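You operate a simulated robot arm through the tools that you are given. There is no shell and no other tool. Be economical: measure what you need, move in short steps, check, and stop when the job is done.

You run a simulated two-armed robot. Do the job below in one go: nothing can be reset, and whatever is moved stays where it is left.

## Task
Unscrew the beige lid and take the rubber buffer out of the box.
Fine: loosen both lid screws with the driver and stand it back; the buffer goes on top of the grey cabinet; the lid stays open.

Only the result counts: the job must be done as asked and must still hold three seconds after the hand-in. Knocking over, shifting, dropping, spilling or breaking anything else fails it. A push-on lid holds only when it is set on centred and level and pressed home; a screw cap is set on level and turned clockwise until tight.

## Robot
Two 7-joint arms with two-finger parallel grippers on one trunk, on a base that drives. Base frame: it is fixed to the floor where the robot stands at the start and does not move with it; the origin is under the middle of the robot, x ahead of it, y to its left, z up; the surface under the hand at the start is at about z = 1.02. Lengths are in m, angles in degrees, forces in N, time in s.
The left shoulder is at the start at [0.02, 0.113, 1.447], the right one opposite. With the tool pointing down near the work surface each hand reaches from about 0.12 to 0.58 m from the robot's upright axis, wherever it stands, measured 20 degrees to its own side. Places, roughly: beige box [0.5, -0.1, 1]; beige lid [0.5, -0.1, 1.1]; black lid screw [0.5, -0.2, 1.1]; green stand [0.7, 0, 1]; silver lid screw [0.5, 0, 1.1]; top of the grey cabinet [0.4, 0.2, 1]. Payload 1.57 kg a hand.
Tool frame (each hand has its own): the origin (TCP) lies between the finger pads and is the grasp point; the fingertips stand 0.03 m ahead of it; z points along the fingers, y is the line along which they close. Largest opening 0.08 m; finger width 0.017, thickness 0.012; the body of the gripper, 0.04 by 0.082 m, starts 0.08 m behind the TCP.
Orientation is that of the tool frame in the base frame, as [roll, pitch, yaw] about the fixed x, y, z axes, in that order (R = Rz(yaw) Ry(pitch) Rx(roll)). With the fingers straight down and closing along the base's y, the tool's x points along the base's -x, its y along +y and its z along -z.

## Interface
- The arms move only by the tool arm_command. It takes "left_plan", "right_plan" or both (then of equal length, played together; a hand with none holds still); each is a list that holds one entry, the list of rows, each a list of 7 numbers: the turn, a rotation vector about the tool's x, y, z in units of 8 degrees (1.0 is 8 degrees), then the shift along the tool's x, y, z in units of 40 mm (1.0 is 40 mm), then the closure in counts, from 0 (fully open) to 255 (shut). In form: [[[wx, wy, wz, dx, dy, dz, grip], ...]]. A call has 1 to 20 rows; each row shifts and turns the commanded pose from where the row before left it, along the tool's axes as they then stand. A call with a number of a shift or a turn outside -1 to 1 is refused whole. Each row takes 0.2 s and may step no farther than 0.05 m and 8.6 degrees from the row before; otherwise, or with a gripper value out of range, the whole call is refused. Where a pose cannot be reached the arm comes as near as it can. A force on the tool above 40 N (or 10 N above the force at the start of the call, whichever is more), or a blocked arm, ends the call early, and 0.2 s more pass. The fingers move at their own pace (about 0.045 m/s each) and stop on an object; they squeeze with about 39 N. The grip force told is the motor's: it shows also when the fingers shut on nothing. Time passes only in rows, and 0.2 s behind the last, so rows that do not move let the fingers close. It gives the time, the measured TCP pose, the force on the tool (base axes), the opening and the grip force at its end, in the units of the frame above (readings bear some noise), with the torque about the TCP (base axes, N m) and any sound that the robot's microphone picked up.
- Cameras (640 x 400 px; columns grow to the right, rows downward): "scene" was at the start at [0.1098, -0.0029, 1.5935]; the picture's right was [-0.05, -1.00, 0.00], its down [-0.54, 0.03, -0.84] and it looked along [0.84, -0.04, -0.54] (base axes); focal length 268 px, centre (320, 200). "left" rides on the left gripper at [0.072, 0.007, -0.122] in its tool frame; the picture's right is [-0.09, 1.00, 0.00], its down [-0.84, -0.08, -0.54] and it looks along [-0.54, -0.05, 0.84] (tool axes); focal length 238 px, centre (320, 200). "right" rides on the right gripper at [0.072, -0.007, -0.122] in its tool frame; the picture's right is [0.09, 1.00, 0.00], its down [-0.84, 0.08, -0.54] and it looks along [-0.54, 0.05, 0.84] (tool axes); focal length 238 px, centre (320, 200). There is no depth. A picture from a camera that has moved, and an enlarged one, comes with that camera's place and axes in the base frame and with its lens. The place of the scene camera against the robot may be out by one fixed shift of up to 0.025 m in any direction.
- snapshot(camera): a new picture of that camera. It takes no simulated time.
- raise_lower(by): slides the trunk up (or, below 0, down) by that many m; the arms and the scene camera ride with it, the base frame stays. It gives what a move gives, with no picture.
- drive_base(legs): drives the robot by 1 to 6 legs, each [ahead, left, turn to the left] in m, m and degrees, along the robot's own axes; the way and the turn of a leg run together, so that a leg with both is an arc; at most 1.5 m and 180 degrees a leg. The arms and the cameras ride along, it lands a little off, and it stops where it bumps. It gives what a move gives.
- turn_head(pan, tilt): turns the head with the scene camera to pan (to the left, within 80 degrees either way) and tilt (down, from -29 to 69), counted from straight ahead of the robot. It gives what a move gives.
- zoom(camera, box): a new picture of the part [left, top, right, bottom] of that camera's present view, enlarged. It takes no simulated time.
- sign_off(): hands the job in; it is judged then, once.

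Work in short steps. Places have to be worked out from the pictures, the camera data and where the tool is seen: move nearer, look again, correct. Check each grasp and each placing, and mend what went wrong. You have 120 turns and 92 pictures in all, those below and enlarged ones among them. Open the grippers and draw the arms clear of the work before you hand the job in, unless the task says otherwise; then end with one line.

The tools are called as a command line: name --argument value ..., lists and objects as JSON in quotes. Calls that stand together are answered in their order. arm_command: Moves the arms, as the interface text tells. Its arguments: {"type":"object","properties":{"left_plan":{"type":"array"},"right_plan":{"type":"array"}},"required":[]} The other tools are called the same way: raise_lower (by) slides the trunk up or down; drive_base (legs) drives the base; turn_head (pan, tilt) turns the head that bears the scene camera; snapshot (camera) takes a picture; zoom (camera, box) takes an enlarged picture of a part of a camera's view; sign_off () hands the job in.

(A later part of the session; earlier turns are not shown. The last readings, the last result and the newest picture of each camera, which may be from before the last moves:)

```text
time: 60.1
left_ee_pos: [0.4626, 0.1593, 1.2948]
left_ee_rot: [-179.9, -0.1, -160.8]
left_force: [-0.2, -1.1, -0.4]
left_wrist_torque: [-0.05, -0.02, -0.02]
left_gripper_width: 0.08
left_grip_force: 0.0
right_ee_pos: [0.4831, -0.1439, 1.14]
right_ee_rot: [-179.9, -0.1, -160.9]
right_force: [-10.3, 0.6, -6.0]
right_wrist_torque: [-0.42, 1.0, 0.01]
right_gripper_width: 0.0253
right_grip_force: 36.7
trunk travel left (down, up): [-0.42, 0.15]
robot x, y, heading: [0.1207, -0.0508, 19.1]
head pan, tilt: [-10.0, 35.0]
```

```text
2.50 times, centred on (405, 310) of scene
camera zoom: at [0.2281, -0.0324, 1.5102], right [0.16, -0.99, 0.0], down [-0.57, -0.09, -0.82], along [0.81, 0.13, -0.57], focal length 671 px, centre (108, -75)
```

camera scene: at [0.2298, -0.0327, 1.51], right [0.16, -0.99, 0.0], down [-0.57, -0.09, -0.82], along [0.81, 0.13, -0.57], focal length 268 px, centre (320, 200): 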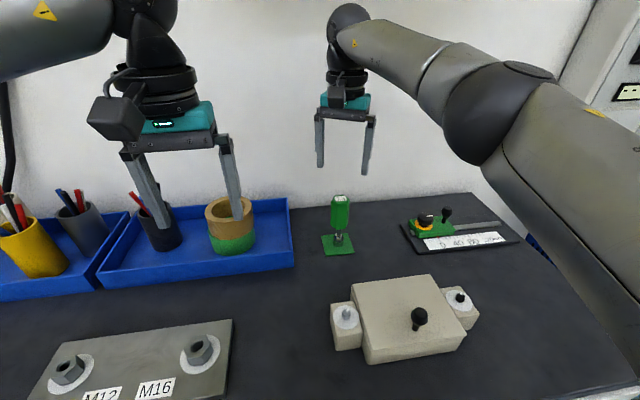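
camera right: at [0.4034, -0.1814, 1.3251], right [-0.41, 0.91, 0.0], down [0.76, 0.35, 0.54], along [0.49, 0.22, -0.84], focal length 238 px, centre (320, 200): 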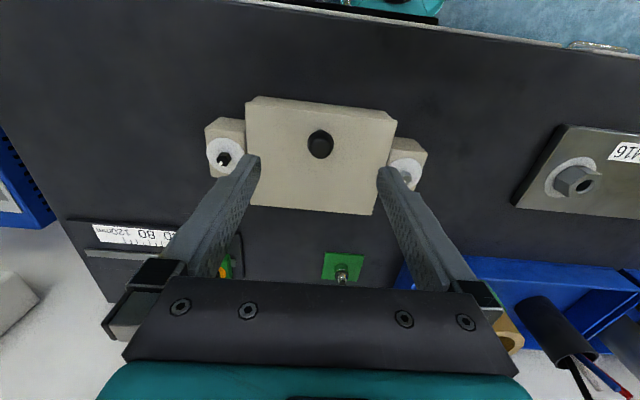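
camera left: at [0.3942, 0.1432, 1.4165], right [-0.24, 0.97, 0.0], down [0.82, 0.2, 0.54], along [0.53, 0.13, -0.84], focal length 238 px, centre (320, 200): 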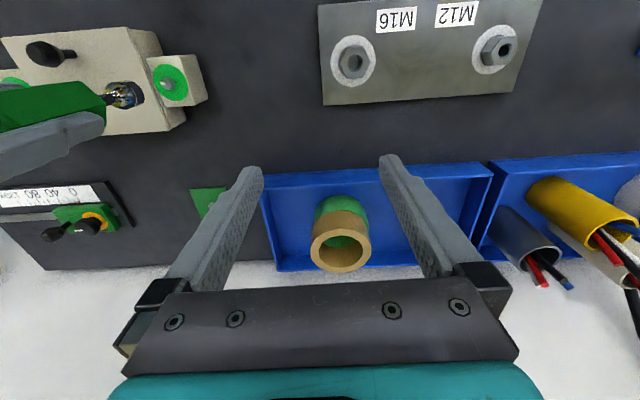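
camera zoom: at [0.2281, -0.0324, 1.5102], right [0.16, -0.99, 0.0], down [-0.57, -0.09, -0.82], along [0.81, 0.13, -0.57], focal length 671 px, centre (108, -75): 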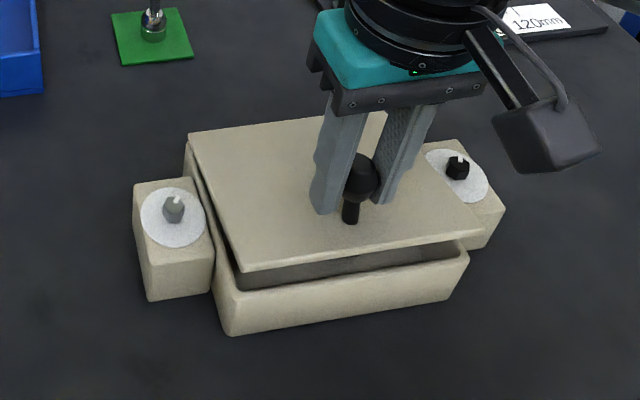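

It's hinged at the back. Continue the arc with slightly less backward motion, to ~45°.

arm_command --right_plan '[[[0, 0, 0, -0.109, 0, -0.194, 255], [0, 0, 0, -0.109, 0, -0.194, 255], [0, 0, 0, -0.169, 0, -0.1625, 255], [0, 0, 0, -0.169, 0, -0.1625, 255], [0, 0, 0, -0.195, 0, -0.1325, 255], [0, 0, 0, -0.195, 0, -0.1325, 255], [0, 0, 0, 0, 0, 0, 255]]]'

zoom --camera "scene" --box '[290, 170, 510, 380]'

```text
time: 61.7
left_ee_pos: [0.463, 0.1602, 1.2952]
left_ee_rot: [179.9, -0.1, -160.8]
left_force: [0.0, 0.6, -0.8]
left_wrist_torque: [-0.01, 0.01, 0.0]
left_gripper_width: 0.0799
left_grip_force: 0.1
right_ee_pos: [0.5195, -0.1319, 1.1793]
right_ee_rot: [180.0, -0.1, -161.0]
right_force: [-8.9, -2.0, -6.5]
right_wrist_torque: [-0.33, 1.03, -0.04]
right_gripper_width: 0.0253
right_grip_force: 36.9
trunk travel left (down, up): [-0.42, 0.15]
robot x, y, heading: [0.1211, -0.0539, 19.1]
head pan, tilt: [-10.0, 35.0]
```

```text
1.90 times, centred on (400, 275) of scene
camera zoom: at [0.2287, -0.0328, 1.5101], right [0.16, -0.99, 0.0], down [-0.57, -0.09, -0.82], along [0.81, 0.13, -0.57], focal length 511 px, centre (168, 57)
```

zoom: 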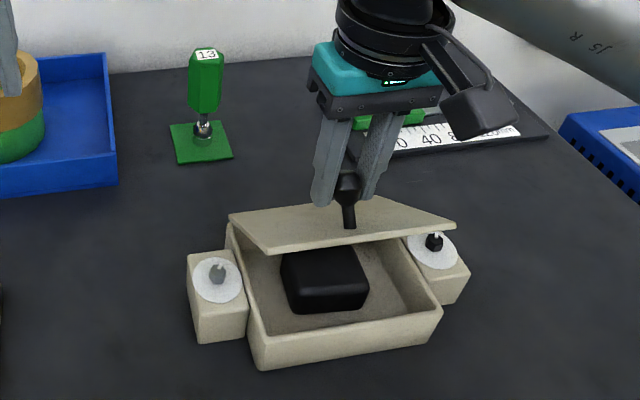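

Lid follows; a black rubber buffer is inside. Continue the arc to ~95°.

arm_command --right_plan '[[[0, 0, 0, -0.215, 0, -0.095, 255], [0, 0, 0, -0.215, 0, -0.095, 255], [0, 0, 0, -0.229, 0, -0.0575, 255], [0, 0, 0, -0.229, 0, -0.0575, 255], [0, 0, 0, -0.235, 0, -0.016, 255], [0, 0, 0, -0.235, 0, -0.016, 255], [0, 0, 0, -0.234, 0, 0.025, 255], [0, 0, 0, -0.234, 0, 0.025, 255], [0, 0, 0, -0.226, 0, 0.065, 255], [0, 0, 0, -0.226, 0, 0.065, 255], [0, 0, 0, 0, 0, 0, 255]]]'

zoom --camera "scene" --box '[290, 170, 510, 380]'

```text
time: 64.1
left_ee_pos: [0.4625, 0.161, 1.2945]
left_ee_rot: [180.0, 0.0, -160.8]
left_force: [0.1, -1.0, 0.1]
left_wrist_torque: [0.0, 0.01, 0.01]
left_gripper_width: 0.08
left_grip_force: 0.1
right_ee_pos: [0.6078, -0.1016, 1.1849]
right_ee_rot: [179.9, 0.1, -160.8]
right_force: [-0.3, -0.9, 0.0]
right_wrist_torque: [0.03, 0.0, -0.02]
right_gripper_width: 0.0
right_grip_force: 21.8
trunk travel left (down, up): [-0.42, 0.15]
robot x, y, heading: [0.1216, -0.0496, 19.1]
head pan, tilt: [-10.0, 35.0]
```

```text
1.90 times, centred on (400, 275) of scene
camera zoom: at [0.2294, -0.0328, 1.5101], right [0.16, -0.99, 0.0], down [-0.57, -0.09, -0.82], along [0.81, 0.13, -0.57], focal length 511 px, centre (168, 57)
```

zoom: 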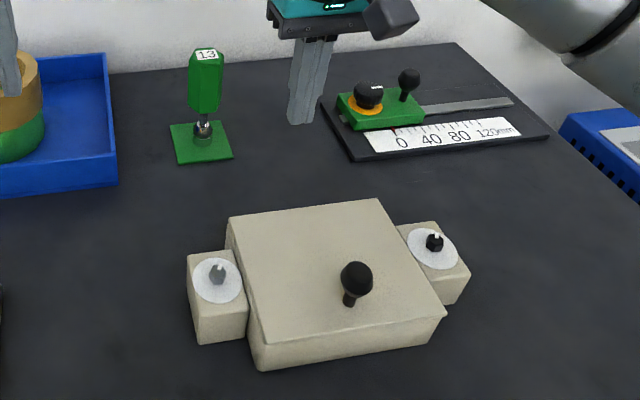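

The knob slipped and the lid fell shut; nothing else moved. Retry with the hand co-rotating: I'll approach tilted −35° (hand leaning to the robot), grip, and rotate the hand with the lid. First raise, move back in front of the knob and tilt.

arm_command --right_plan '[[[0, 0, 0, 0, 0, -1, 0], [0, 0, 0, 0.97, -0.01, 0, 0], [0, 0, 0, 0.97, -0.01, 0, 0], [0, 0, 0, 0.97, -0.01, 0, 0], [0, 0, 0, 0.97, -0.01, 0, 0], [0, 0, 0, 0.97, -0.02, 0, 0], [0, -0.875, 0, 0, 0, 0, 0], [0, -0.875, 0, 0, 0, 0, 0], [0, -0.875, 0, 0, 0, 0, 0], [0, -0.875, 0, 0, 0, 0, 0], [0, -0.875, 0, 0, 0, 0, 0], [0, 0, 0, 0, 0, 0, 0]]]'

snapshot --camera "right"

```text
time: 66.7
left_ee_pos: [0.4626, 0.1608, 1.2947]
left_ee_rot: [180.0, 0.0, -160.8]
left_force: [0.6, -0.4, -0.1]
left_wrist_torque: [-0.02, 0.0, 0.01]
left_gripper_width: 0.0798
left_grip_force: 0.0
right_ee_pos: [0.5315, -0.1517, 1.2616]
right_ee_rot: [-179.9, 35.0, -160.8]
right_force: [0.1, 0.2, -0.4]
right_wrist_torque: [-0.01, 0.01, -0.03]
right_gripper_width: 0.0801
right_grip_force: 0.1
right hand out of reach, approached as far as the arm can: row 7, 8, 9, 10, 11
trunk travel left (down, up): [-0.42, 0.15]
robot x, y, heading: [0.1209, -0.0504, 18.8]
head pan, tilt: [-10.0, 35.0]
```

```text
24 pictures are left
camera right: at [0.4114, -0.2015, 1.3203], right [-0.4, 0.92, -0.05], down [0.33, 0.2, 0.92], along [0.86, 0.35, -0.38], focal length 238 px, centre (320, 200)
```

right: 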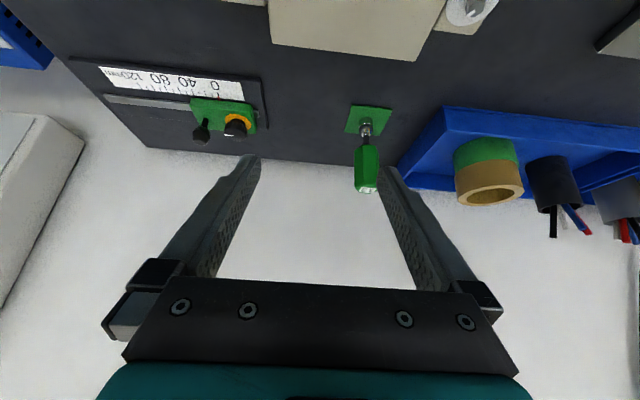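

Tilting that close is out of reach. New plan: lift with the upright right hand to ~45° again (which held well), then prop and push the lid over with the left hand. First straighten the right hand.

arm_command --right_plan '[[[0, 0.875, 0, 0, 0, 0, 0], [0, 0.875, 0, 0, 0, 0, 0], [0, 0.875, 0, 0, 0, 0, 0], [0, 0.875, 0, 0, 0, 0, 0], [0, 0.875, 0, 0, 0, 0, 0], [0, 0, 0, 0, 0, 0, 0]]]'

```text
time: 68.1
left_ee_pos: [0.4631, 0.161, 1.2947]
left_ee_rot: [-179.9, 0.0, -160.7]
left_force: [0.3, -0.3, -0.3]
left_wrist_torque: [-0.04, 0.01, -0.01]
left_gripper_width: 0.0799
left_grip_force: 0.0
right_ee_pos: [0.5313, -0.1514, 1.2614]
right_ee_rot: [-180.0, -0.2, -161.0]
right_force: [-0.3, 0.2, -0.1]
right_wrist_torque: [-0.01, -0.01, 0.0]
right_gripper_width: 0.08
right_grip_force: 0.0
trunk travel left (down, up): [-0.42, 0.15]
robot x, y, heading: [0.1211, -0.0567, 19.1]
head pan, tilt: [-10.0, 35.0]
```

Move over the knob again, descend slightly lower (z≈1.112), and close.

arm_command --right_plan '[[[0, 0, 0, 0.69, 0.285, 0, 0], [0, 0, 0, 0.69, 0.285, 0, 0], [0, 0, 0, 0, 0, 0.95, 0], [0, 0, 0, 0, 0, 0.95, 0], [0, 0, 0, 0, 0, 0.95, 0], [0, 0, 0, 0, 0, 0.6, 0], [0, 0, 0, 0, 0, 0.28, 0], [0, 0, 0, 0, 0, 0, 100], [0, 0, 0, 0, 0, 0, 255], [0, 0, 0, 0, 0, 0, 255], [0, 0, 0, 0, 0, 0, 255], [0, 0, 0, 0, 0, 0, 255], [0, 0, 0, 0, 0, 0, 255]]]'

```text
time: 70.9
left_ee_pos: [0.4628, 0.16, 1.2954]
left_ee_rot: [-180.0, -0.1, -160.8]
left_force: [-0.4, 0.2, -0.1]
left_wrist_torque: [-0.02, 0.0, 0.03]
left_gripper_width: 0.08
left_grip_force: 0.0
right_ee_pos: [0.47, -0.1481, 1.1126]
right_ee_rot: [-180.0, 0.0, -160.8]
right_force: [0.5, -4.1, -0.3]
right_wrist_torque: [-0.05, 0.04, -0.07]
right_gripper_width: 0.0253
right_grip_force: 37.0
trunk travel left (down, up): [-0.42, 0.15]
robot x, y, heading: [0.1221, -0.0507, 19.0]
head pan, tilt: [-10.0, 35.0]
```

Gripped. Lift along the arc to ~50°, tilting the hand back half as much to reduce slip.

arm_command --right_plan '[[[0, 0.3125, 0, -0.085, 0, -0.2225, 255], [0, 0.3125, 0, -0.095, 0, -0.22, 255], [0, 0.3125, 0, -0.105, 0, -0.2175, 255], [0, 0.3125, 0, -0.1125, 0, -0.2125, 255], [0, 0.3125, 0, -0.1225, 0, -0.21, 255], [0, 0.3125, 0, -0.13, 0, -0.2025, 255], [0, 0.3125, 0, -0.14, 0, -0.1975, 255], [0, 0.3125, 0, -0.1475, 0, -0.1925, 255], [0, 0.3125, 0, -0.155, 0, -0.1875, 255], [0, 0.3125, 0, -0.1625, 0, -0.1825, 255], [0, 0, 0, 0, 0, 0, 255]]]'

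zoom --camera "scene" --box '[290, 170, 510, 380]'

```text
time: 73.3
left_ee_pos: [0.4636, 0.1587, 1.2953]
left_ee_rot: [179.8, 0.1, -160.9]
left_force: [-0.2, -0.2, -0.4]
left_wrist_torque: [-0.05, -0.01, 0.03]
left_gripper_width: 0.08
left_grip_force: 0.0
right_ee_pos: [0.5313, -0.1274, 1.182]
right_ee_rot: [-180.0, -24.9, -161.0]
right_force: [-4.0, -4.0, -13.4]
right_wrist_torque: [-0.34, 0.94, -0.04]
right_gripper_width: 0.0253
right_grip_force: 36.7
trunk travel left (down, up): [-0.42, 0.15]
robot x, y, heading: [0.1234, -0.05, 19.3]
head pan, tilt: [-10.0, 35.0]
```

```text
1.90 times, centred on (400, 275) of scene
camera zoom: at [0.2299, -0.0334, 1.51], right [0.16, -0.99, 0.0], down [-0.57, -0.09, -0.82], along [0.81, 0.13, -0.57], focal length 511 px, centre (168, 57)
```

zoom: 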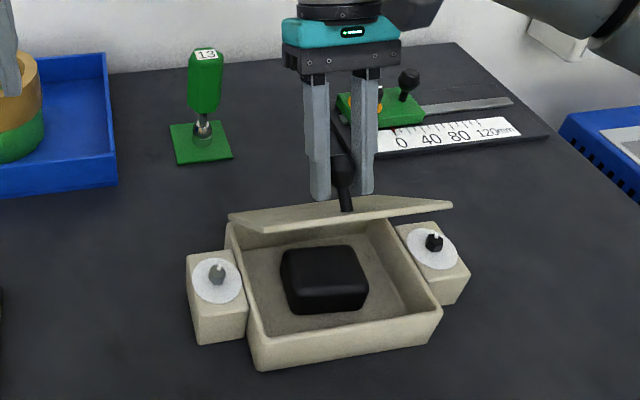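

Lid is at ~50°, held. Now bring the left hand (closed) in front of the lid's left part, tilted 30° so its body stays clear of the right hand.

arm_command --left_plan '[[[0, 0, 0, 0.374, -0.863, 0.16, 255], [0, 0, 0, 0.374, -0.863, 0.16, 255], [0, 0, 0, 0.374, -0.863, 0.16, 255], [0, 0, 0, 0.374, -0.863, 0.16, 255], [0, 0, 0, 0.374, -0.863, 0.16, 255], [0.9375, 0, 0, 0.374, -0.4, 0.16, 255], [0.9375, 0, 0, 0.374, -0.4, 0, 255], [0.9375, 0, 0, 0, 0, 0, 255], [0.9375, 0, 0, 0, 0, 0, 255], [0, 0, 0, 0, 0, 0, 255]]]'

snapshot --camera "scene"

```text
time: 75.5
left_ee_pos: [0.4322, -0.0676, 1.2581]
left_ee_rot: [-149.8, -0.1, -160.8]
left_force: [0.9, 0.8, 0.1]
left_wrist_torque: [-0.01, -0.06, -0.03]
left_gripper_width: 0.0
left_grip_force: 21.1
right_ee_pos: [0.5304, -0.1287, 1.1816]
right_ee_rot: [180.0, -24.9, -161.0]
right_force: [1.9, -4.8, -6.2]
right_wrist_torque: [-0.12, 0.07, -0.08]
right_gripper_width: 0.0251
right_grip_force: 36.8
trunk travel left (down, up): [-0.42, 0.15]
robot x, y, heading: [0.1254, -0.0519, 19.0]
head pan, tilt: [-10.0, 35.0]
```

```text
22 pictures are left
camera scene: at [0.2303, -0.0334, 1.5101], right [0.16, -0.99, 0.0], down [-0.57, -0.09, -0.82], along [0.81, 0.13, -0.57], focal length 268 px, centre (320, 200)
```

scene: 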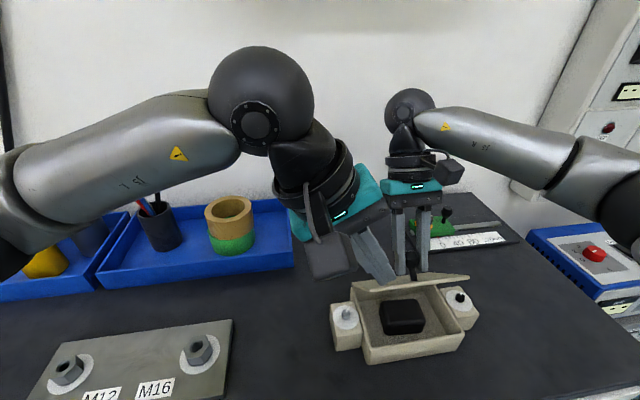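

Lower the left fingertips in front of the lid edge and advance a little.

arm_command --left_plan '[[[0, 0, 0, 0, 0.169, 0.883, 255], [0, 0, 0, 0, 0.169, 0.883, 255], [0, 0, 0, 0, 0.169, 0.883, 255], [0, 0, 0, -0.3, 0, 0, 255], [0, 0, 0, -0.2, 0, 0, 255], [0, 0, 0, 0, 0, 0, 255]]]'

zoom --camera "scene" --box '[310, 190, 490, 370]'

```text
time: 76.9
left_ee_pos: [0.4619, -0.0939, 1.1553]
left_ee_rot: [-150.0, 0.0, -160.7]
left_force: [0.7, 0.9, 0.3]
left_wrist_torque: [-0.02, 0.01, 0.0]
left_gripper_width: 0.0
left_grip_force: 21.5
right_ee_pos: [0.5315, -0.1277, 1.1817]
right_ee_rot: [179.9, -25.0, -160.9]
right_force: [4.1, -5.3, -1.6]
right_wrist_torque: [0.04, -0.28, -0.02]
right_gripper_width: 0.0252
right_grip_force: 36.5
trunk travel left (down, up): [-0.42, 0.15]
robot x, y, heading: [0.1224, -0.0523, 19.0]
head pan, tilt: [-10.0, 35.0]
```

```text
2.22 times, centred on (400, 280) of scene
camera zoom: at [0.2303, -0.0334, 1.5101], right [0.16, -0.99, 0.0], down [-0.57, -0.09, -0.82], along [0.81, 0.13, -0.57], focal length 597 px, centre (142, 22)
```

zoom: 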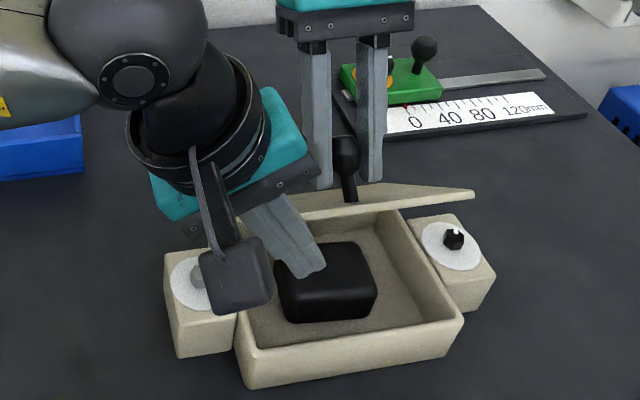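

Left fingertips are under the lid's inner face. Advance until light contact.

arm_command --left_plan '[[[0, 0, 0, -0.15, 0, 0, 255], [0, 0, 0, -0.15, 0, 0, 255], [0, 0, 0, -0.15, 0, 0, 255], [0, 0, 0, 0, 0, 0, 255]]]'

```text
time: 77.6
left_ee_pos: [0.4636, -0.0936, 1.1575]
left_ee_rot: [-150.1, -1.0, -161.8]
left_force: [-4.5, 0.1, 1.6]
left_wrist_torque: [-0.03, -0.05, 0.04]
left_gripper_width: 0.0
left_grip_force: 20.8
right_ee_pos: [0.5316, -0.1276, 1.1818]
right_ee_rot: [-179.8, -24.6, -161.3]
right_force: [-3.1, -1.9, 2.9]
right_wrist_torque: [-0.19, 0.33, 0.02]
right_gripper_width: 0.0249
right_grip_force: 36.4
trunk travel left (down, up): [-0.42, 0.15]
robot x, y, heading: [0.1251, -0.0529, 19.1]
head pan, tilt: [-10.0, 35.0]
stopped in row 3 (left hand): the force on the tool passed its limit at 43 N (the readings are from after the stop); the commanded pose is now the measured one
```

Contact made. Partially open the right hand and withdraw it along its axis; the left props the lid.

arm_command --right_plan '[[[0, 0, 0, 0, 0, 0, 95], [0, 0, 0, 0, 0, 0, 95], [0, 0, 0, 0, 0, 0, 80], [0, 0, 0, 0, 0, -0.5, 80], [0, 0, 0, 0, 0, -0.8, 80], [0, 0, 0, 0, 0, -0.8, 80], [0, 0, 0, 0, 0, 0, 80]]]'

zoom --camera "scene" --box '[310, 190, 490, 370]'

```text
time: 79.2
left_ee_pos: [0.465, -0.0932, 1.1577]
left_ee_rot: [-150.1, -0.9, -161.7]
left_force: [-1.3, 0.1, -0.1]
left_wrist_torque: [0.02, -0.03, 0.0]
left_gripper_width: 0.0
left_grip_force: 21.4
right_ee_pos: [0.5651, -0.1156, 1.2588]
right_ee_rot: [-179.9, -24.6, -161.3]
right_force: [0.6, 0.1, 0.0]
right_wrist_torque: [-0.02, 0.02, 0.01]
right_gripper_width: 0.055
right_grip_force: 0.0
trunk travel left (down, up): [-0.42, 0.15]
robot x, y, heading: [0.1166, -0.0538, 18.9]
head pan, tilt: [-10.0, 35.0]
```

```text
2.22 times, centred on (400, 280) of scene
camera zoom: at [0.229, -0.0326, 1.5101], right [0.16, -0.99, 0.0], down [-0.57, -0.09, -0.82], along [0.81, 0.13, -0.57], focal length 597 px, centre (142, 22)
```

zoom: 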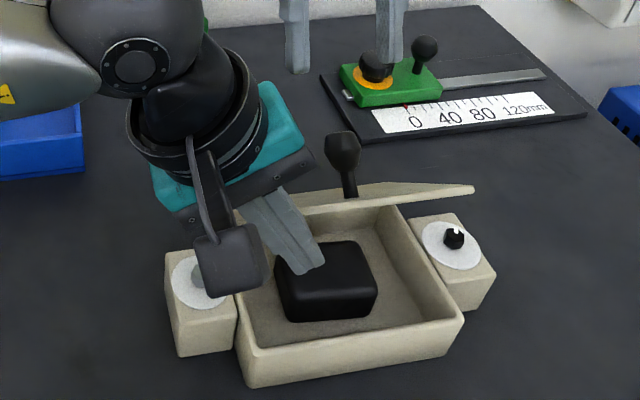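

The lid is propped by the left hand. Move the right hand clear, and push the lid back past vertical with the left.

arm_command --right_plan '[[[0, 0, 0, 0, -0.8, -0.5, 80], [0, 0, 0, 0, -0.8, -0.5, 80], [0, 0, 0, 0, -0.8, 0, 80], [0, 0, 0, 0, -0.8, 0, 80], [0, 0, 0, 0, -0.8, 0, 80], [0, 0, 0, 0, 0, 0, 80]]]'

arm_command --left_plan '[[[0, 0, 0, -0.2, 0, 0, 255], [0, 0, 0, -0.2, 0, 0, 255], [0, 0, 0, -0.2, 0, 0, 255], [0, 0, 0, -0.2, 0, 0, 255], [0, 0, 0, -0.2, 0, 0, 255], [0, 0, 0, -0.2, 0, 0, 255], [0, 0, 0, -0.2, 0, 0, 255], [0, 0, 0, 0, 0, 0, 255]]]'

zoom --camera "scene" --box '[290, 170, 510, 380]'

```text
time: 80.6
left_ee_pos: [0.465, -0.0928, 1.1556]
left_ee_rot: [-150.1, -1.1, -161.8]
left_force: [-1.6, 0.1, 0.3]
left_wrist_torque: [0.01, 0.0, 0.01]
left_gripper_width: 0.0
left_grip_force: 21.0
right_ee_pos: [0.624, -0.2593, 1.2923]
right_ee_rot: [-179.7, -24.4, -161.4]
right_force: [-0.4, -0.5, 0.2]
right_wrist_torque: [0.0, 0.01, -0.01]
right_gripper_width: 0.0549
right_grip_force: 0.0
right hand out of reach, approached as far as the arm can: row 5
trunk travel left (down, up): [-0.42, 0.15]
robot x, y, heading: [0.1205, -0.0524, 19.4]
head pan, tilt: [-10.0, 35.0]
```

```text
time: 82.4
left_ee_pos: [0.518, -0.0761, 1.1535]
left_ee_rot: [-150.1, -0.9, -161.6]
left_force: [-1.0, -0.2, 0.6]
left_wrist_torque: [-0.02, -0.05, 0.01]
left_gripper_width: 0.0
left_grip_force: 21.1
right_ee_pos: [0.6243, -0.2585, 1.2922]
right_ee_rot: [-179.6, -24.5, -161.4]
right_force: [-0.1, -0.3, 0.4]
right_wrist_torque: [-0.03, 0.05, 0.01]
right_gripper_width: 0.0549
right_grip_force: 0.0
trunk travel left (down, up): [-0.42, 0.15]
robot x, y, heading: [0.119, -0.0507, 18.8]
head pan, tilt: [-10.0, 35.0]
```

```text
1.90 times, centred on (400, 275) of scene
camera zoom: at [0.2291, -0.0324, 1.5101], right [0.16, -0.99, 0.0], down [-0.57, -0.09, -0.82], along [0.81, 0.13, -0.57], focal length 511 px, centre (168, 57)
```

zoom: 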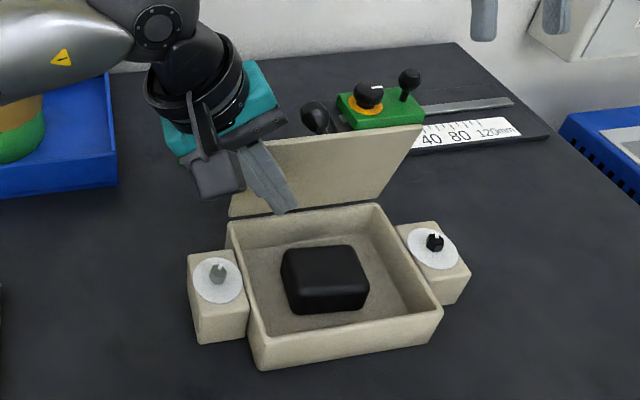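

Lid nearly vertical. Push on ~5 cm more.

arm_command --left_plan '[[[0, 0, 0, -0.2, 0, 0, 255], [0, 0, 0, -0.2, 0, 0, 255], [0, 0, 0, -0.2, 0, 0, 255], [0, 0, 0, -0.2, 0, 0, 255], [0, 0, 0, -0.2, 0, 0, 255], [0, 0, 0, -0.2, 0, 0, 255], [0, 0, 0, 0, 0, 0, 255], [0, 0, 0, 0, 0, 0, 255]]]'

zoom --camera "scene" --box '[290, 170, 510, 380]'

```text
time: 84.2
left_ee_pos: [0.5635, -0.0603, 1.1547]
left_ee_rot: [-150.1, -0.9, -161.8]
left_force: [-3.2, 0.5, -0.2]
left_wrist_torque: [-0.02, 0.07, -0.02]
left_gripper_width: 0.0
left_grip_force: 21.2
right_ee_pos: [0.6224, -0.2583, 1.2914]
right_ee_rot: [-179.7, -24.4, -161.5]
right_force: [-0.8, -0.9, -0.5]
right_wrist_torque: [0.0, 0.0, 0.0]
right_gripper_width: 0.0548
right_grip_force: 0.0
trunk travel left (down, up): [-0.42, 0.15]
robot x, y, heading: [0.1201, -0.0509, 18.9]
head pan, tilt: [-10.0, 35.0]
```

```text
1.90 times, centred on (400, 275) of scene
camera zoom: at [0.2287, -0.0325, 1.5101], right [0.16, -0.99, 0.0], down [-0.57, -0.09, -0.82], along [0.81, 0.13, -0.57], focal length 511 px, centre (168, 57)
```

zoom: 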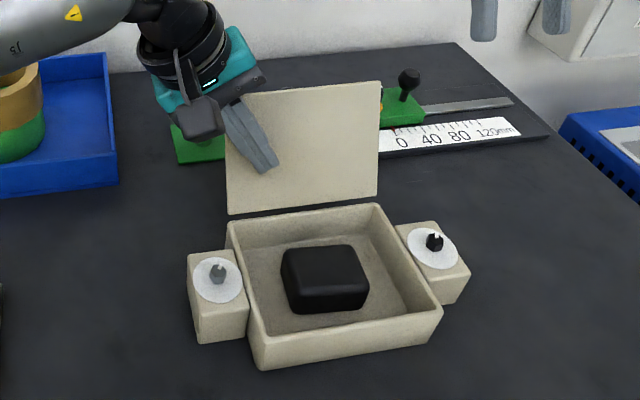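

Lid is beyond vertical. Push ~12 mm more, watching the force.

arm_command --left_plan '[[[0, 0, 0, -0.15, 0, 0, 255], [0, 0, 0, -0.15, 0, 0, 255], [0, 0, 0, 0, 0, 0, 255]]]'

```text
time: 85.0
left_ee_pos: [0.5653, -0.0613, 1.1558]
left_ee_rot: [-150.1, -1.7, -162.4]
left_force: [-37.4, -6.6, 0.4]
left_wrist_torque: [-0.17, 1.12, -0.29]
left_gripper_width: 0.0002
left_grip_force: 21.7
right_ee_pos: [0.6184, -0.2601, 1.2939]
right_ee_rot: [-179.7, -24.2, -161.4]
right_force: [-0.5, -0.1, 0.1]
right_wrist_torque: [0.01, 0.01, 0.02]
right_gripper_width: 0.0551
right_grip_force: 0.1
trunk travel left (down, up): [-0.42, 0.15]
robot x, y, heading: [0.121, -0.0498, 19.2]
head pan, tilt: [-10.0, 35.0]
```

At the hinge stop. Back the left hand off and away, then look.

arm_command --left_plan '[[[0, 0, 0, 0.3, 0, 0, 255], [0, 0, 0, 0.5, 0, 0, 255], [0, 0, 0, 0.7, 0, 0, 255], [0, 0, 0, 0, 0, -0.9, 255], [0, 0, 0, 0, 0, -0.9, 255], [0, 0, 0, 0, 0, -0.9, 200], [0, 0, 0, 0, 0.9, -0.4, 100], [-0.9375, 0, 0, 0, 0.9, 0, 0], [-0.9375, 0, 0, 0, 0.9, 0, 0], [-0.9375, 0, 0, 0, 0.9, 0, 0], [-0.9375, 0, 0, 0, 0.9, 0, 0], [0, 0, 0, 0, 0, 0, 0]]]'

snapshot --camera "scene"

```text
time: 87.6
left_ee_pos: [0.4483, 0.1434, 1.2002]
left_ee_rot: [179.8, -0.9, -161.7]
left_force: [0.0, -0.6, -0.3]
left_wrist_torque: [0.01, -0.06, -0.02]
left_gripper_width: 0.0797
left_grip_force: 0.1
right_ee_pos: [0.6233, -0.2589, 1.2908]
right_ee_rot: [-179.7, -24.5, -161.4]
right_force: [0.0, -0.1, 0.6]
right_wrist_torque: [0.0, -0.02, 0.01]
right_gripper_width: 0.0547
right_grip_force: 0.1
trunk travel left (down, up): [-0.42, 0.15]
robot x, y, heading: [0.1241, -0.0515, 19.0]
head pan, tilt: [-10.0, 35.0]
```

```text
17 pictures are left
camera scene: at [0.2293, -0.0327, 1.5101], right [0.16, -0.99, 0.0], down [-0.57, -0.09, -0.82], along [0.81, 0.13, -0.57], focal length 268 px, centre (320, 200)
```

scene: 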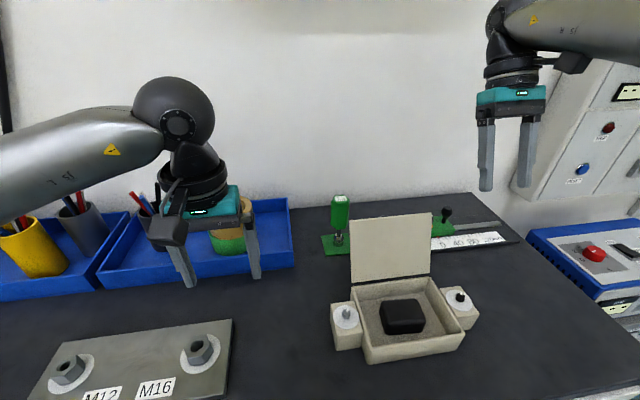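

Lid stays open. Straighten the right hand, then move over the box with the gripper turned 90° CW to close along the buffer's short side.

arm_command --right_plan '[[[0, -0.765, 0, 0, 0, 0, 57], [0, -0.765, 0, 0, 0, 0, 57], [0, -0.765, 0, 0, 0, 0, 57], [0, -0.765, 0, 0, 0, 0, 57], [0, 0, 0, 0.5, 0.8, 0, 57], [0, 0, 0, 0.5, 0.8, 0, 57], [0, 0, 0, 0.5, 0.8, 0, 57], [0, 0, 0, 0.5, 0.8, 0, 57], [0, 0, 0, 0, 0.55, 0, 57], [0, 0, 0.94, 0, 0, 0, 57], [0, 0, 0.94, 0, 0, 0, 57], [0, 0, 0.94, 0, 0, 0, 57], [0, 0, 0.94, 0, 0, 0, 57], [0, 0, 0.94, 0, 0, 0, 57], [0, 0, 0.94, 0, 0, 0, 57], [0, 0, 0.94, 0, 0, 0, 57], [0, 0, 0.94, 0, 0, 0, 57], [0, 0, 0.94, 0, 0, 0, 57], [0, 0, 0.94, 0, 0, 0, 57]]]'

arm_command --right_plan '[[[0, 0, 0.94, 0, 0, 0.3, 57], [0, 0, 0.94, 0, 0, 0.3, 57], [0, 0, 0, 0, 0, 0, 57]]]'

snapshot --camera "right"

```text
time: 91.6
left_ee_pos: [0.4489, 0.1434, 1.2001]
left_ee_rot: [179.9, -1.0, -161.6]
left_force: [0.7, -0.7, 0.2]
left_wrist_torque: [0.02, -0.03, -0.01]
left_gripper_width: 0.0802
left_grip_force: 0.1
right_ee_pos: [0.5011, -0.1413, 1.2914]
right_ee_rot: [-179.7, 0.2, 123.4]
right_force: [0.3, 0.5, 0.4]
right_wrist_torque: [-0.02, -0.01, -0.01]
right_gripper_width: 0.0623
right_grip_force: 0.1
trunk travel left (down, up): [-0.42, 0.15]
robot x, y, heading: [0.1216, -0.0476, 19.1]
head pan, tilt: [-10.0, 35.0]
```

```text
time: 92.4
left_ee_pos: [0.4489, 0.1448, 1.2009]
left_ee_rot: [179.8, -1.0, -161.7]
left_force: [0.0, -0.5, -0.7]
left_wrist_torque: [0.02, 0.0, 0.0]
left_gripper_width: 0.0799
left_grip_force: 0.1
right_ee_pos: [0.4997, -0.1426, 1.2663]
right_ee_rot: [-179.8, 0.2, 108.4]
right_force: [0.2, 0.1, 0.4]
right_wrist_torque: [-0.01, -0.01, 0.0]
right_gripper_width: 0.062
right_grip_force: 0.1
trunk travel left (down, up): [-0.42, 0.15]
robot x, y, heading: [0.1203, -0.0557, 19.2]
head pan, tilt: [-10.0, 35.0]
```

```text
16 pictures are left
camera right: at [0.4703, -0.0775, 1.3882], right [0.92, 0.4, 0.0], down [0.34, -0.77, 0.54], along [0.22, -0.5, -0.84], focal length 238 px, centre (320, 200)
```

right: 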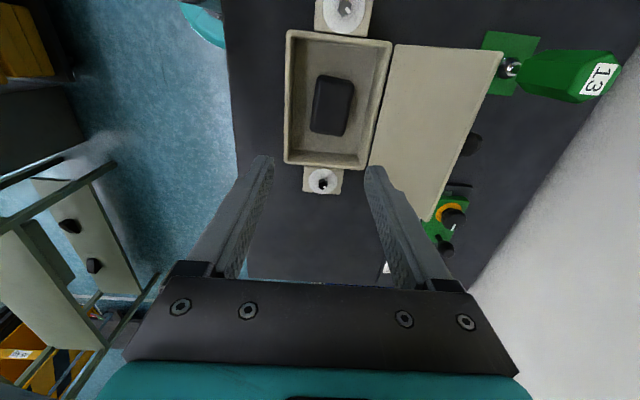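

Buffer centre ≈(0.512,-0.133). Align and descend to z≈1.15, recheck.

arm_command --right_plan '[[[0, 0, 0, 0.155, 0.375, 0, 57], [0, 0, 0, 0, 0, 0.97, 57], [0, 0, 0, 0, 0, 0.97, 57], [0, 0, 0, 0, 0, 0.97, 57], [0, 0, 0, 0, 0, 0, 57]]]'

snapshot --camera "right"

zoom --camera "scene" --box '[310, 200, 500, 380]'

```text
time: 93.6
left_ee_pos: [0.4498, 0.1439, 1.1994]
left_ee_rot: [179.9, -1.0, -161.7]
left_force: [-0.2, -0.3, -0.4]
left_wrist_torque: [-0.03, -0.02, -0.01]
left_gripper_width: 0.0797
left_grip_force: 0.1
right_ee_pos: [0.5103, -0.1301, 1.1504]
right_ee_rot: [-179.9, 0.2, 108.5]
right_force: [0.4, 0.1, -0.3]
right_wrist_torque: [0.0, 0.01, 0.0]
right_gripper_width: 0.0621
right_grip_force: 0.1
trunk travel left (down, up): [-0.42, 0.15]
robot x, y, heading: [0.1226, -0.0513, 19.0]
head pan, tilt: [-10.0, 35.0]
```

```text
15 pictures are left
camera right: at [0.4812, -0.0664, 1.2724], right [0.91, 0.4, 0.0], down [0.34, -0.77, 0.54], along [0.22, -0.5, -0.84], focal length 238 px, centre (320, 200)
```

right: 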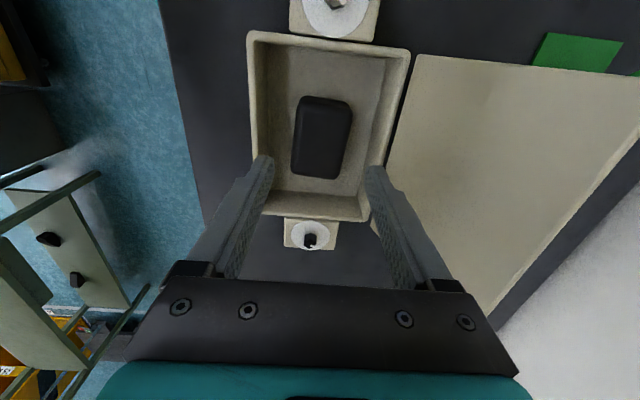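

```text
2.22 times, centred on (405, 290) of scene
camera zoom: at [0.2292, -0.0322, 1.5101], right [0.16, -0.99, 0.0], down [-0.57, -0.09, -0.82], along [0.81, 0.13, -0.57], focal length 597 px, centre (131, 0)
```

zoom: 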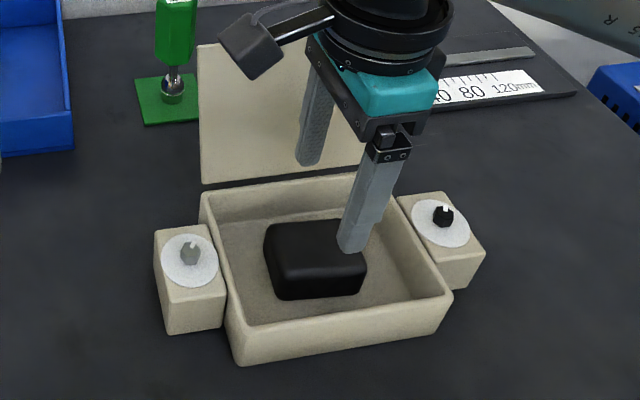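

Well aligned. Descend to TCP z≈1.061 with a small yaw trim and close on the buffer.

arm_command --right_plan '[[[0, 0, 0.4, 0, 0.04, 0.8, 57], [0, 0, 0, 0, 0, 0.8, 57], [0, 0, 0, 0, 0, 0.45, 57], [0, 0, 0, 0, 0, 0.18, 57], [0, 0, 0, 0, 0, 0, 57], [0, 0, 0, 0, 0, 0, 120], [0, 0, 0, 0, 0, 0, 200], [0, 0, 0, 0, 0, 0, 255], [0, 0, 0, 0, 0, 0, 255]]]'

```text
time: 95.6
left_ee_pos: [0.4478, 0.1427, 1.1992]
left_ee_rot: [179.9, -1.0, -161.7]
left_force: [0.1, -0.3, -1.1]
left_wrist_torque: [-0.01, 0.02, 0.02]
left_gripper_width: 0.08
left_grip_force: 0.0
right_ee_pos: [0.515, -0.1322, 1.0603]
right_ee_rot: [-179.8, 0.2, 105.3]
right_force: [-0.2, 0.1, -0.6]
right_wrist_torque: [0.01, 0.0, 0.01]
right_gripper_width: 0.0496
right_grip_force: 38.7
trunk travel left (down, up): [-0.42, 0.15]
robot x, y, heading: [0.1202, -0.0487, 19.0]
head pan, tilt: [-10.0, 35.0]
```

Buffer gripped (0.050 m). Move the left hand away to the left/up and lift the buffer straight up.

arm_command --left_plan '[[[0, 0, 0, 0, 0.7, -0.5, 0], [0, 0, 0, 0, 0.9, -0.4, 0], [0, 0, 0, 0, 0.9, -0.4, 0], [0, 0, 0, 0, 0.9, -0.4, 0], [0, 0, 0, 0, 0.9, -0.4, 0], [0, 0, 0, 0, 0, 0, 0]]]' --right_plan '[[[0, 0, 0, 0, 0, -0.4, 255], [0, 0, 0, 0, 0, -0.7, 255], [0, 0, 0, 0, 0, -0.8, 255], [0, 0, 0, 0, 0, -0.8, 255], [0, 0, 0, 0, 0, -0.6, 255], [0, 0, 0, 0, 0, 0, 255]]]'

snapshot --camera "scene"

```text
time: 97.0
left_ee_pos: [0.3952, 0.3052, 1.2846]
left_ee_rot: [179.8, -1.0, -161.7]
left_force: [0.0, -0.2, 0.5]
left_wrist_torque: [0.03, 0.0, 0.0]
left_gripper_width: 0.0802
left_grip_force: 0.0
right_ee_pos: [0.5138, -0.1332, 1.1939]
right_ee_rot: [-179.9, 0.2, 105.3]
right_force: [0.5, 0.0, 0.0]
right_wrist_torque: [-0.02, -0.01, 0.0]
right_gripper_width: 0.0001
right_grip_force: 21.3
trunk travel left (down, up): [-0.42, 0.15]
robot x, y, heading: [0.1204, -0.0496, 19.0]
head pan, tilt: [-10.0, 35.0]
```

```text
13 pictures are left
camera scene: at [0.2297, -0.0328, 1.51], right [0.16, -0.99, 0.0], down [-0.57, -0.09, -0.82], along [0.81, 0.13, -0.57], focal length 268 px, centre (320, 200)
```

scene: 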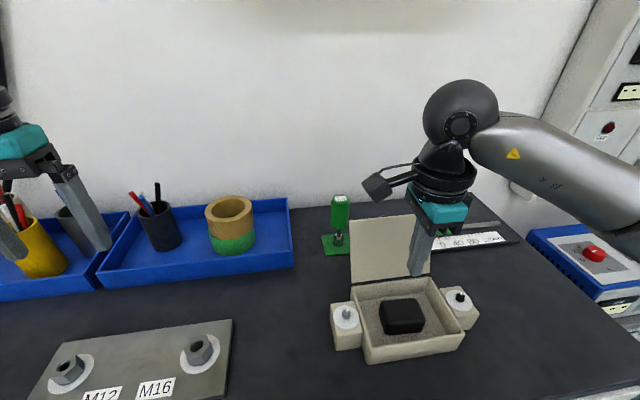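

The buffer slipped—grip too shallow on its rounded edge. Reopen and look from above.

arm_command --right_plan '[[[0, 0, 0, 0, 0, 0.3, 57], [0, 0, 0, 0, 0, 0.6, 57], [0, 0, 0, 0, 0, 0, 57], [0, 0, 0, 0, 0, 0, 57]]]'

zoom --camera "right" --box '[220, 20, 440, 220]'

```text
time: 98.0
left_ee_pos: [0.3967, 0.3055, 1.2834]
left_ee_rot: [179.9, -1.0, -161.8]
left_force: [0.0, -0.3, 0.3]
left_wrist_torque: [0.03, -0.05, -0.01]
left_gripper_width: 0.0798
left_grip_force: 0.0
right_ee_pos: [0.5141, -0.1327, 1.1564]
right_ee_rot: [-179.9, 0.2, 105.3]
right_force: [0.6, -0.3, -0.6]
right_wrist_torque: [0.01, 0.01, 0.0]
right_gripper_width: 0.0619
right_grip_force: 0.1
trunk travel left (down, up): [-0.42, 0.15]
robot x, y, heading: [0.1228, -0.0534, 19.1]
head pan, tilt: [-10.0, 35.0]
```

```text
2.00 times, centred on (330, 120) of right
camera zoom: at [0.4881, -0.0657, 1.2788], right [0.94, 0.35, 0.0], down [0.3, -0.78, 0.54], along [0.19, -0.51, -0.84], focal length 477 px, centre (300, 360)
```

zoom: 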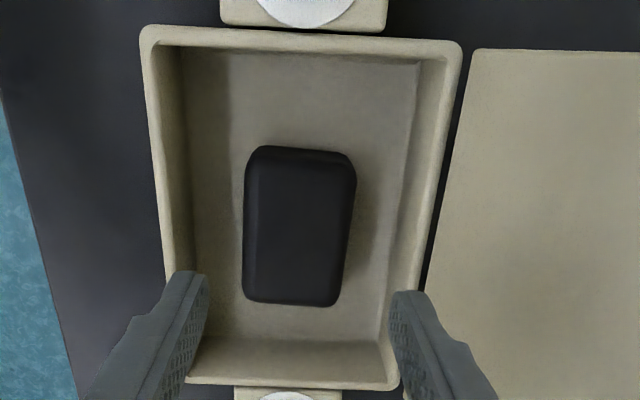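

Centred. Descend deeper, probing gently for the box floor.

arm_command --right_plan '[[[0, 0, 0, 0, 0, 0.9, 57], [0, 0, 0, 0, 0, 0.9, 57], [0, 0, 0, 0, 0, 0.6, 57], [0, 0, 0, 0, 0, 0.2, 57], [0, 0, 0, 0, 0, 0.05, 57], [0, 0, 0, 0, 0, 0, 57]]]'

```text
time: 99.2
left_ee_pos: [0.395, 0.3056, 1.2854]
left_ee_rot: [179.9, -0.9, -161.7]
left_force: [-0.1, -0.2, 0.0]
left_wrist_torque: [0.0, 0.01, -0.03]
left_gripper_width: 0.0801
left_grip_force: 0.1
right_ee_pos: [0.5169, -0.1327, 1.0567]
right_ee_rot: [179.5, 0.2, 105.3]
right_force: [-3.6, -1.9, 15.4]
right_wrist_torque: [-0.21, 0.72, 0.04]
right_gripper_width: 0.066
right_grip_force: 2.2
trunk travel left (down, up): [-0.42, 0.15]
robot x, y, heading: [0.1213, -0.0476, 19.2]
head pan, tilt: [-10.0, 35.0]
stopped in row 6 (right hand): the force on the tool passed its limit at 44 N (the readings are from after the stop); the commanded pose is now the measured one
```

Floor reached (tips ≈1.027). Raise 1 mm, trim yaw 3.5°, recentre, close and lift slowly a bit.

arm_command --right_plan '[[[0, 0, 0.44, 0, -0.04, -0.04, 57], [0, 0, 0, 0, 0, 0, 57], [0, 0, 0, 0, 0, 0, 120], [0, 0, 0, 0, 0, 0, 200], [0, 0, 0, 0, 0, 0, 255], [0, 0, 0, 0, 0, 0, 255], [0, 0, 0, 0, 0, 0, 255]]]'

zoom --camera "right" --box '[220, 60, 440, 260]'

```text
time: 100.8
left_ee_pos: [0.3961, 0.3039, 1.2844]
left_ee_rot: [180.0, -0.9, -161.8]
left_force: [0.2, -0.9, -0.9]
left_wrist_torque: [-0.02, 0.02, 0.02]
left_gripper_width: 0.0801
left_grip_force: 0.1
right_ee_pos: [0.5155, -0.1326, 1.0593]
right_ee_rot: [179.7, 0.2, 101.9]
right_force: [1.4, -0.5, 0.3]
right_wrist_torque: [0.0, -0.02, -0.02]
right_gripper_width: 0.0499
right_grip_force: 38.7
trunk travel left (down, up): [-0.42, 0.15]
robot x, y, heading: [0.12, -0.0537, 18.9]
head pan, tilt: [-10.0, 35.0]
```

```text
2.00 times, centred on (330, 160) of right
camera zoom: at [0.4929, -0.0655, 1.1787], right [0.96, 0.29, 0.01], down [0.24, -0.8, 0.55], along [0.17, -0.52, -0.84], focal length 477 px, centre (300, 280)
```

zoom: 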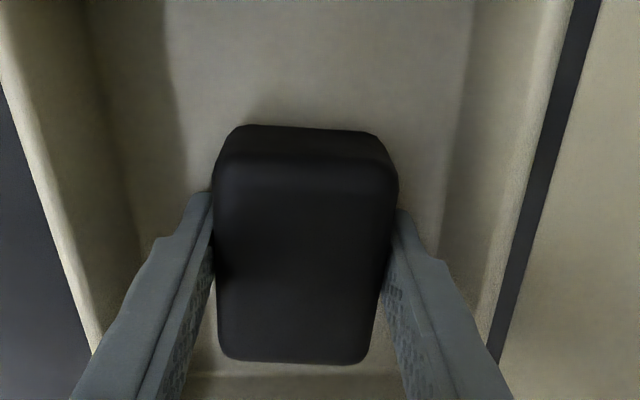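

Good alignment now. Lift slowly (4 mm per row).

arm_command --right_plan '[[[0, 0, 0, 0, 0, -0.03, 255], [0, 0, 0, 0, 0, -0.06, 255], [0, 0, 0, 0, 0, -0.1, 255], [0, 0, 0, 0, 0, -0.1, 255], [0, 0, 0, 0, 0, -0.1, 255], [0, 0, 0, 0, 0, -0.1, 255], [0, 0, 0, 0, 0, 0, 255]]]'

zoom --camera "scene" --box '[330, 230, 490, 370]'

```text
time: 102.4
left_ee_pos: [0.3957, 0.3049, 1.2836]
left_ee_rot: [179.8, -1.0, -161.7]
left_force: [0.4, 0.3, 0.9]
left_wrist_torque: [0.01, 0.02, 0.01]
left_gripper_width: 0.08
left_grip_force: 0.0
right_ee_pos: [0.5157, -0.1324, 1.077]
right_ee_rot: [179.5, 0.3, 101.8]
right_force: [0.2, 1.3, -1.0]
right_wrist_torque: [0.01, 0.03, -0.04]
right_gripper_width: 0.0497
right_grip_force: 39.4
trunk travel left (down, up): [-0.42, 0.15]
robot x, y, heading: [0.1213, -0.0539, 18.9]
head pan, tilt: [-10.0, 35.0]
```

```text
2.86 times, centred on (410, 300) of scene
camera zoom: at [0.2293, -0.0326, 1.5101], right [0.16, -0.99, 0.0], down [-0.57, -0.09, -0.82], along [0.81, 0.13, -0.57], focal length 767 px, centre (63, -86)
```

zoom: 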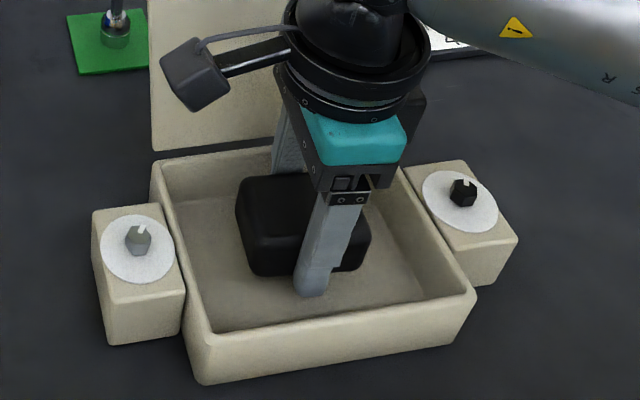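

Width still 0.0497; continue lifting slowly to clear the box.

arm_command --right_plan '[[[0, 0, 0, 0, 0, -0.1, 255], [0, 0, 0, 0, 0, -0.15, 255], [0, 0, 0, 0, 0, -0.15, 255], [0, 0, 0, 0, 0, -0.15, 255], [0, 0, 0, 0, 0, -0.15, 255], [0, 0, 0, 0, 0, -0.15, 255], [0, 0, 0, 0, 0, -0.15, 255], [0, 0, 0, 0, 0, -0.15, 255], [0, 0, 0, 0, 0, -0.15, 255], [0, 0, 0, 0, 0, -0.15, 255], [0, 0, 0, 0, 0, -0.15, 255], [0, 0, 0, 0, 0, -0.15, 255], [0, 0, 0, 0, 0, -0.15, 255], [0, 0, 0, 0, 0, -0.15, 255], [0, 0, 0, 0, 0, -0.15, 255], [0, 0, 0, 0, 0, -0.1, 255], [0, 0, 0, 0, 0, 0, 255]]]'

zoom --camera "scene" --box '[310, 190, 490, 370]'

```text
time: 106.0
left_ee_pos: [0.3958, 0.3057, 1.2843]
left_ee_rot: [180.0, -1.0, -161.7]
left_force: [-0.2, -0.2, -0.1]
left_wrist_torque: [0.0, 0.02, 0.02]
left_gripper_width: 0.0799
left_grip_force: 0.0
right_ee_pos: [0.5148, -0.1337, 1.169]
right_ee_rot: [179.6, 0.2, 101.7]
right_force: [-1.0, 0.2, -2.2]
right_wrist_torque: [0.03, 0.02, -0.01]
right_gripper_width: 0.0495
right_grip_force: 39.0
trunk travel left (down, up): [-0.42, 0.15]
robot x, y, heading: [0.124, -0.0513, 19.0]
head pan, tilt: [-10.0, 35.0]
```

```text
2.22 times, centred on (400, 280) of scene
camera zoom: at [0.2293, -0.0325, 1.5101], right [0.16, -0.99, 0.0], down [-0.57, -0.09, -0.82], along [0.81, 0.13, -0.57], focal length 597 px, centre (142, 22)
```

zoom: 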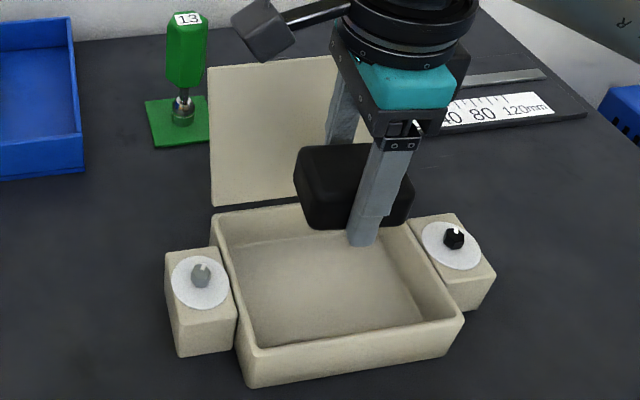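

Buffer is out. Carry it slowly to the free bench-top area at ≈(0.450, 0.076).

arm_command --right_plan '[[[0, 0, 0, 0.2, -0.02, 0, 255], [0, 0, 0, 0.39, -0.037, 0, 255], [0, 0, 0, 0.39, -0.037, 0, 255], [0, 0, 0, 0.39, -0.037, 0, 255], [0, 0, 0, 0.39, -0.037, 0, 255], [0, 0, 0, 0.39, -0.037, 0, 255], [0, 0, 0, 0.39, -0.037, 0, 255], [0, 0, 0, 0.39, -0.037, 0, 255], [0, 0, 0, 0.39, -0.037, 0, 255], [0, 0, 0, 0.39, -0.037, 0, 255], [0, 0, 0, 0.39, -0.037, 0, 255], [0, 0, 0, 0.39, -0.037, 0, 255], [0, 0, 0, 0.39, -0.037, 0, 255], [0, 0, 0, 0.39, -0.037, 0, 255], [0, 0, 0, 0.2, -0.02, 0, 255], [0, 0, 0, 0, 0, 0, 255]]]'

snapshot --camera "scene"

```text
time: 109.4
left_ee_pos: [0.3952, 0.3052, 1.2835]
left_ee_rot: [179.9, -0.9, -161.7]
left_force: [-0.4, -0.1, -0.2]
left_wrist_torque: [0.04, -0.02, 0.02]
left_gripper_width: 0.0799
left_grip_force: 0.0
right_ee_pos: [0.4481, 0.0758, 1.1682]
right_ee_rot: [179.6, 0.2, 101.8]
right_force: [-0.1, 0.2, -1.9]
right_wrist_torque: [0.0, 0.01, -0.01]
right_gripper_width: 0.0496
right_grip_force: 38.8
trunk travel left (down, up): [-0.42, 0.15]
robot x, y, heading: [0.122, -0.0516, 19.0]
head pan, tilt: [-10.0, 35.0]
```

```text
8 pictures are left
camera scene: at [0.2293, -0.0326, 1.5101], right [0.16, -0.99, 0.0], down [-0.57, -0.09, -0.82], along [0.81, 0.13, -0.57], focal length 268 px, centre (320, 200)
```

scene: 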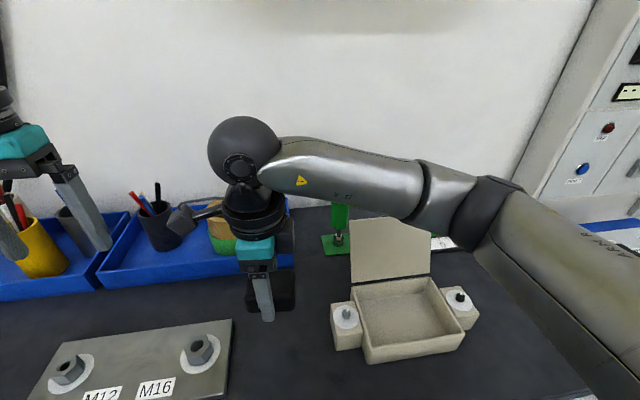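

Free spot below. The forearm passes over the box; I descend halfway and check its clearance to the open lid.

arm_command --right_plan '[[[0, 0, 0, 0, 0, 0.2, 255], [0, 0, 0, 0, 0, 0.3, 255], [0, 0, 0, 0, 0, 0.3, 255], [0, 0, 0, 0, 0, 0.3, 255], [0, 0, 0, 0, 0, 0.3, 255], [0, 0, 0, 0, 0, 0.2, 255], [0, 0, 0, 0, 0, 0, 255]]]'

snapshot --camera "scene"

```text
time: 111.0
left_ee_pos: [0.3962, 0.3042, 1.2832]
left_ee_rot: [179.9, -0.8, -161.6]
left_force: [0.3, 0.1, -0.2]
left_wrist_torque: [0.0, -0.02, 0.0]
left_gripper_width: 0.0798
left_grip_force: 0.1
right_ee_pos: [0.4489, 0.078, 1.1041]
right_ee_rot: [179.7, 0.2, 101.9]
right_force: [0.0, 0.6, -1.6]
right_wrist_torque: [-0.02, 0.0, 0.0]
right_gripper_width: 0.0496
right_grip_force: 38.9
trunk travel left (down, up): [-0.42, 0.15]
robot x, y, heading: [0.1247, -0.0503, 19.1]
head pan, tilt: [-10.0, 35.0]
```

```text
7 pictures are left
camera scene: at [0.2293, -0.0325, 1.5101], right [0.16, -0.99, 0.0], down [-0.57, -0.09, -0.82], along [0.81, 0.13, -0.57], focal length 268 px, centre (320, 200)
```

scene: 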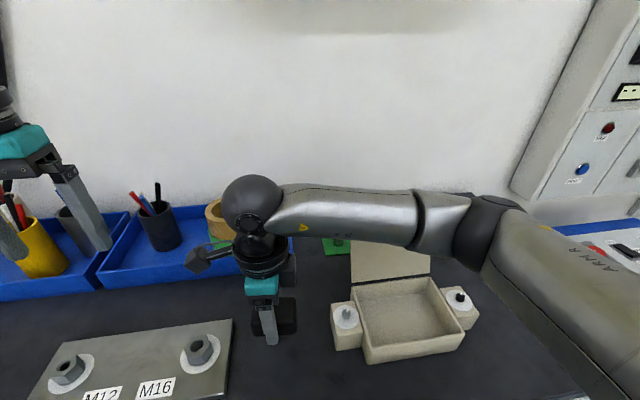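

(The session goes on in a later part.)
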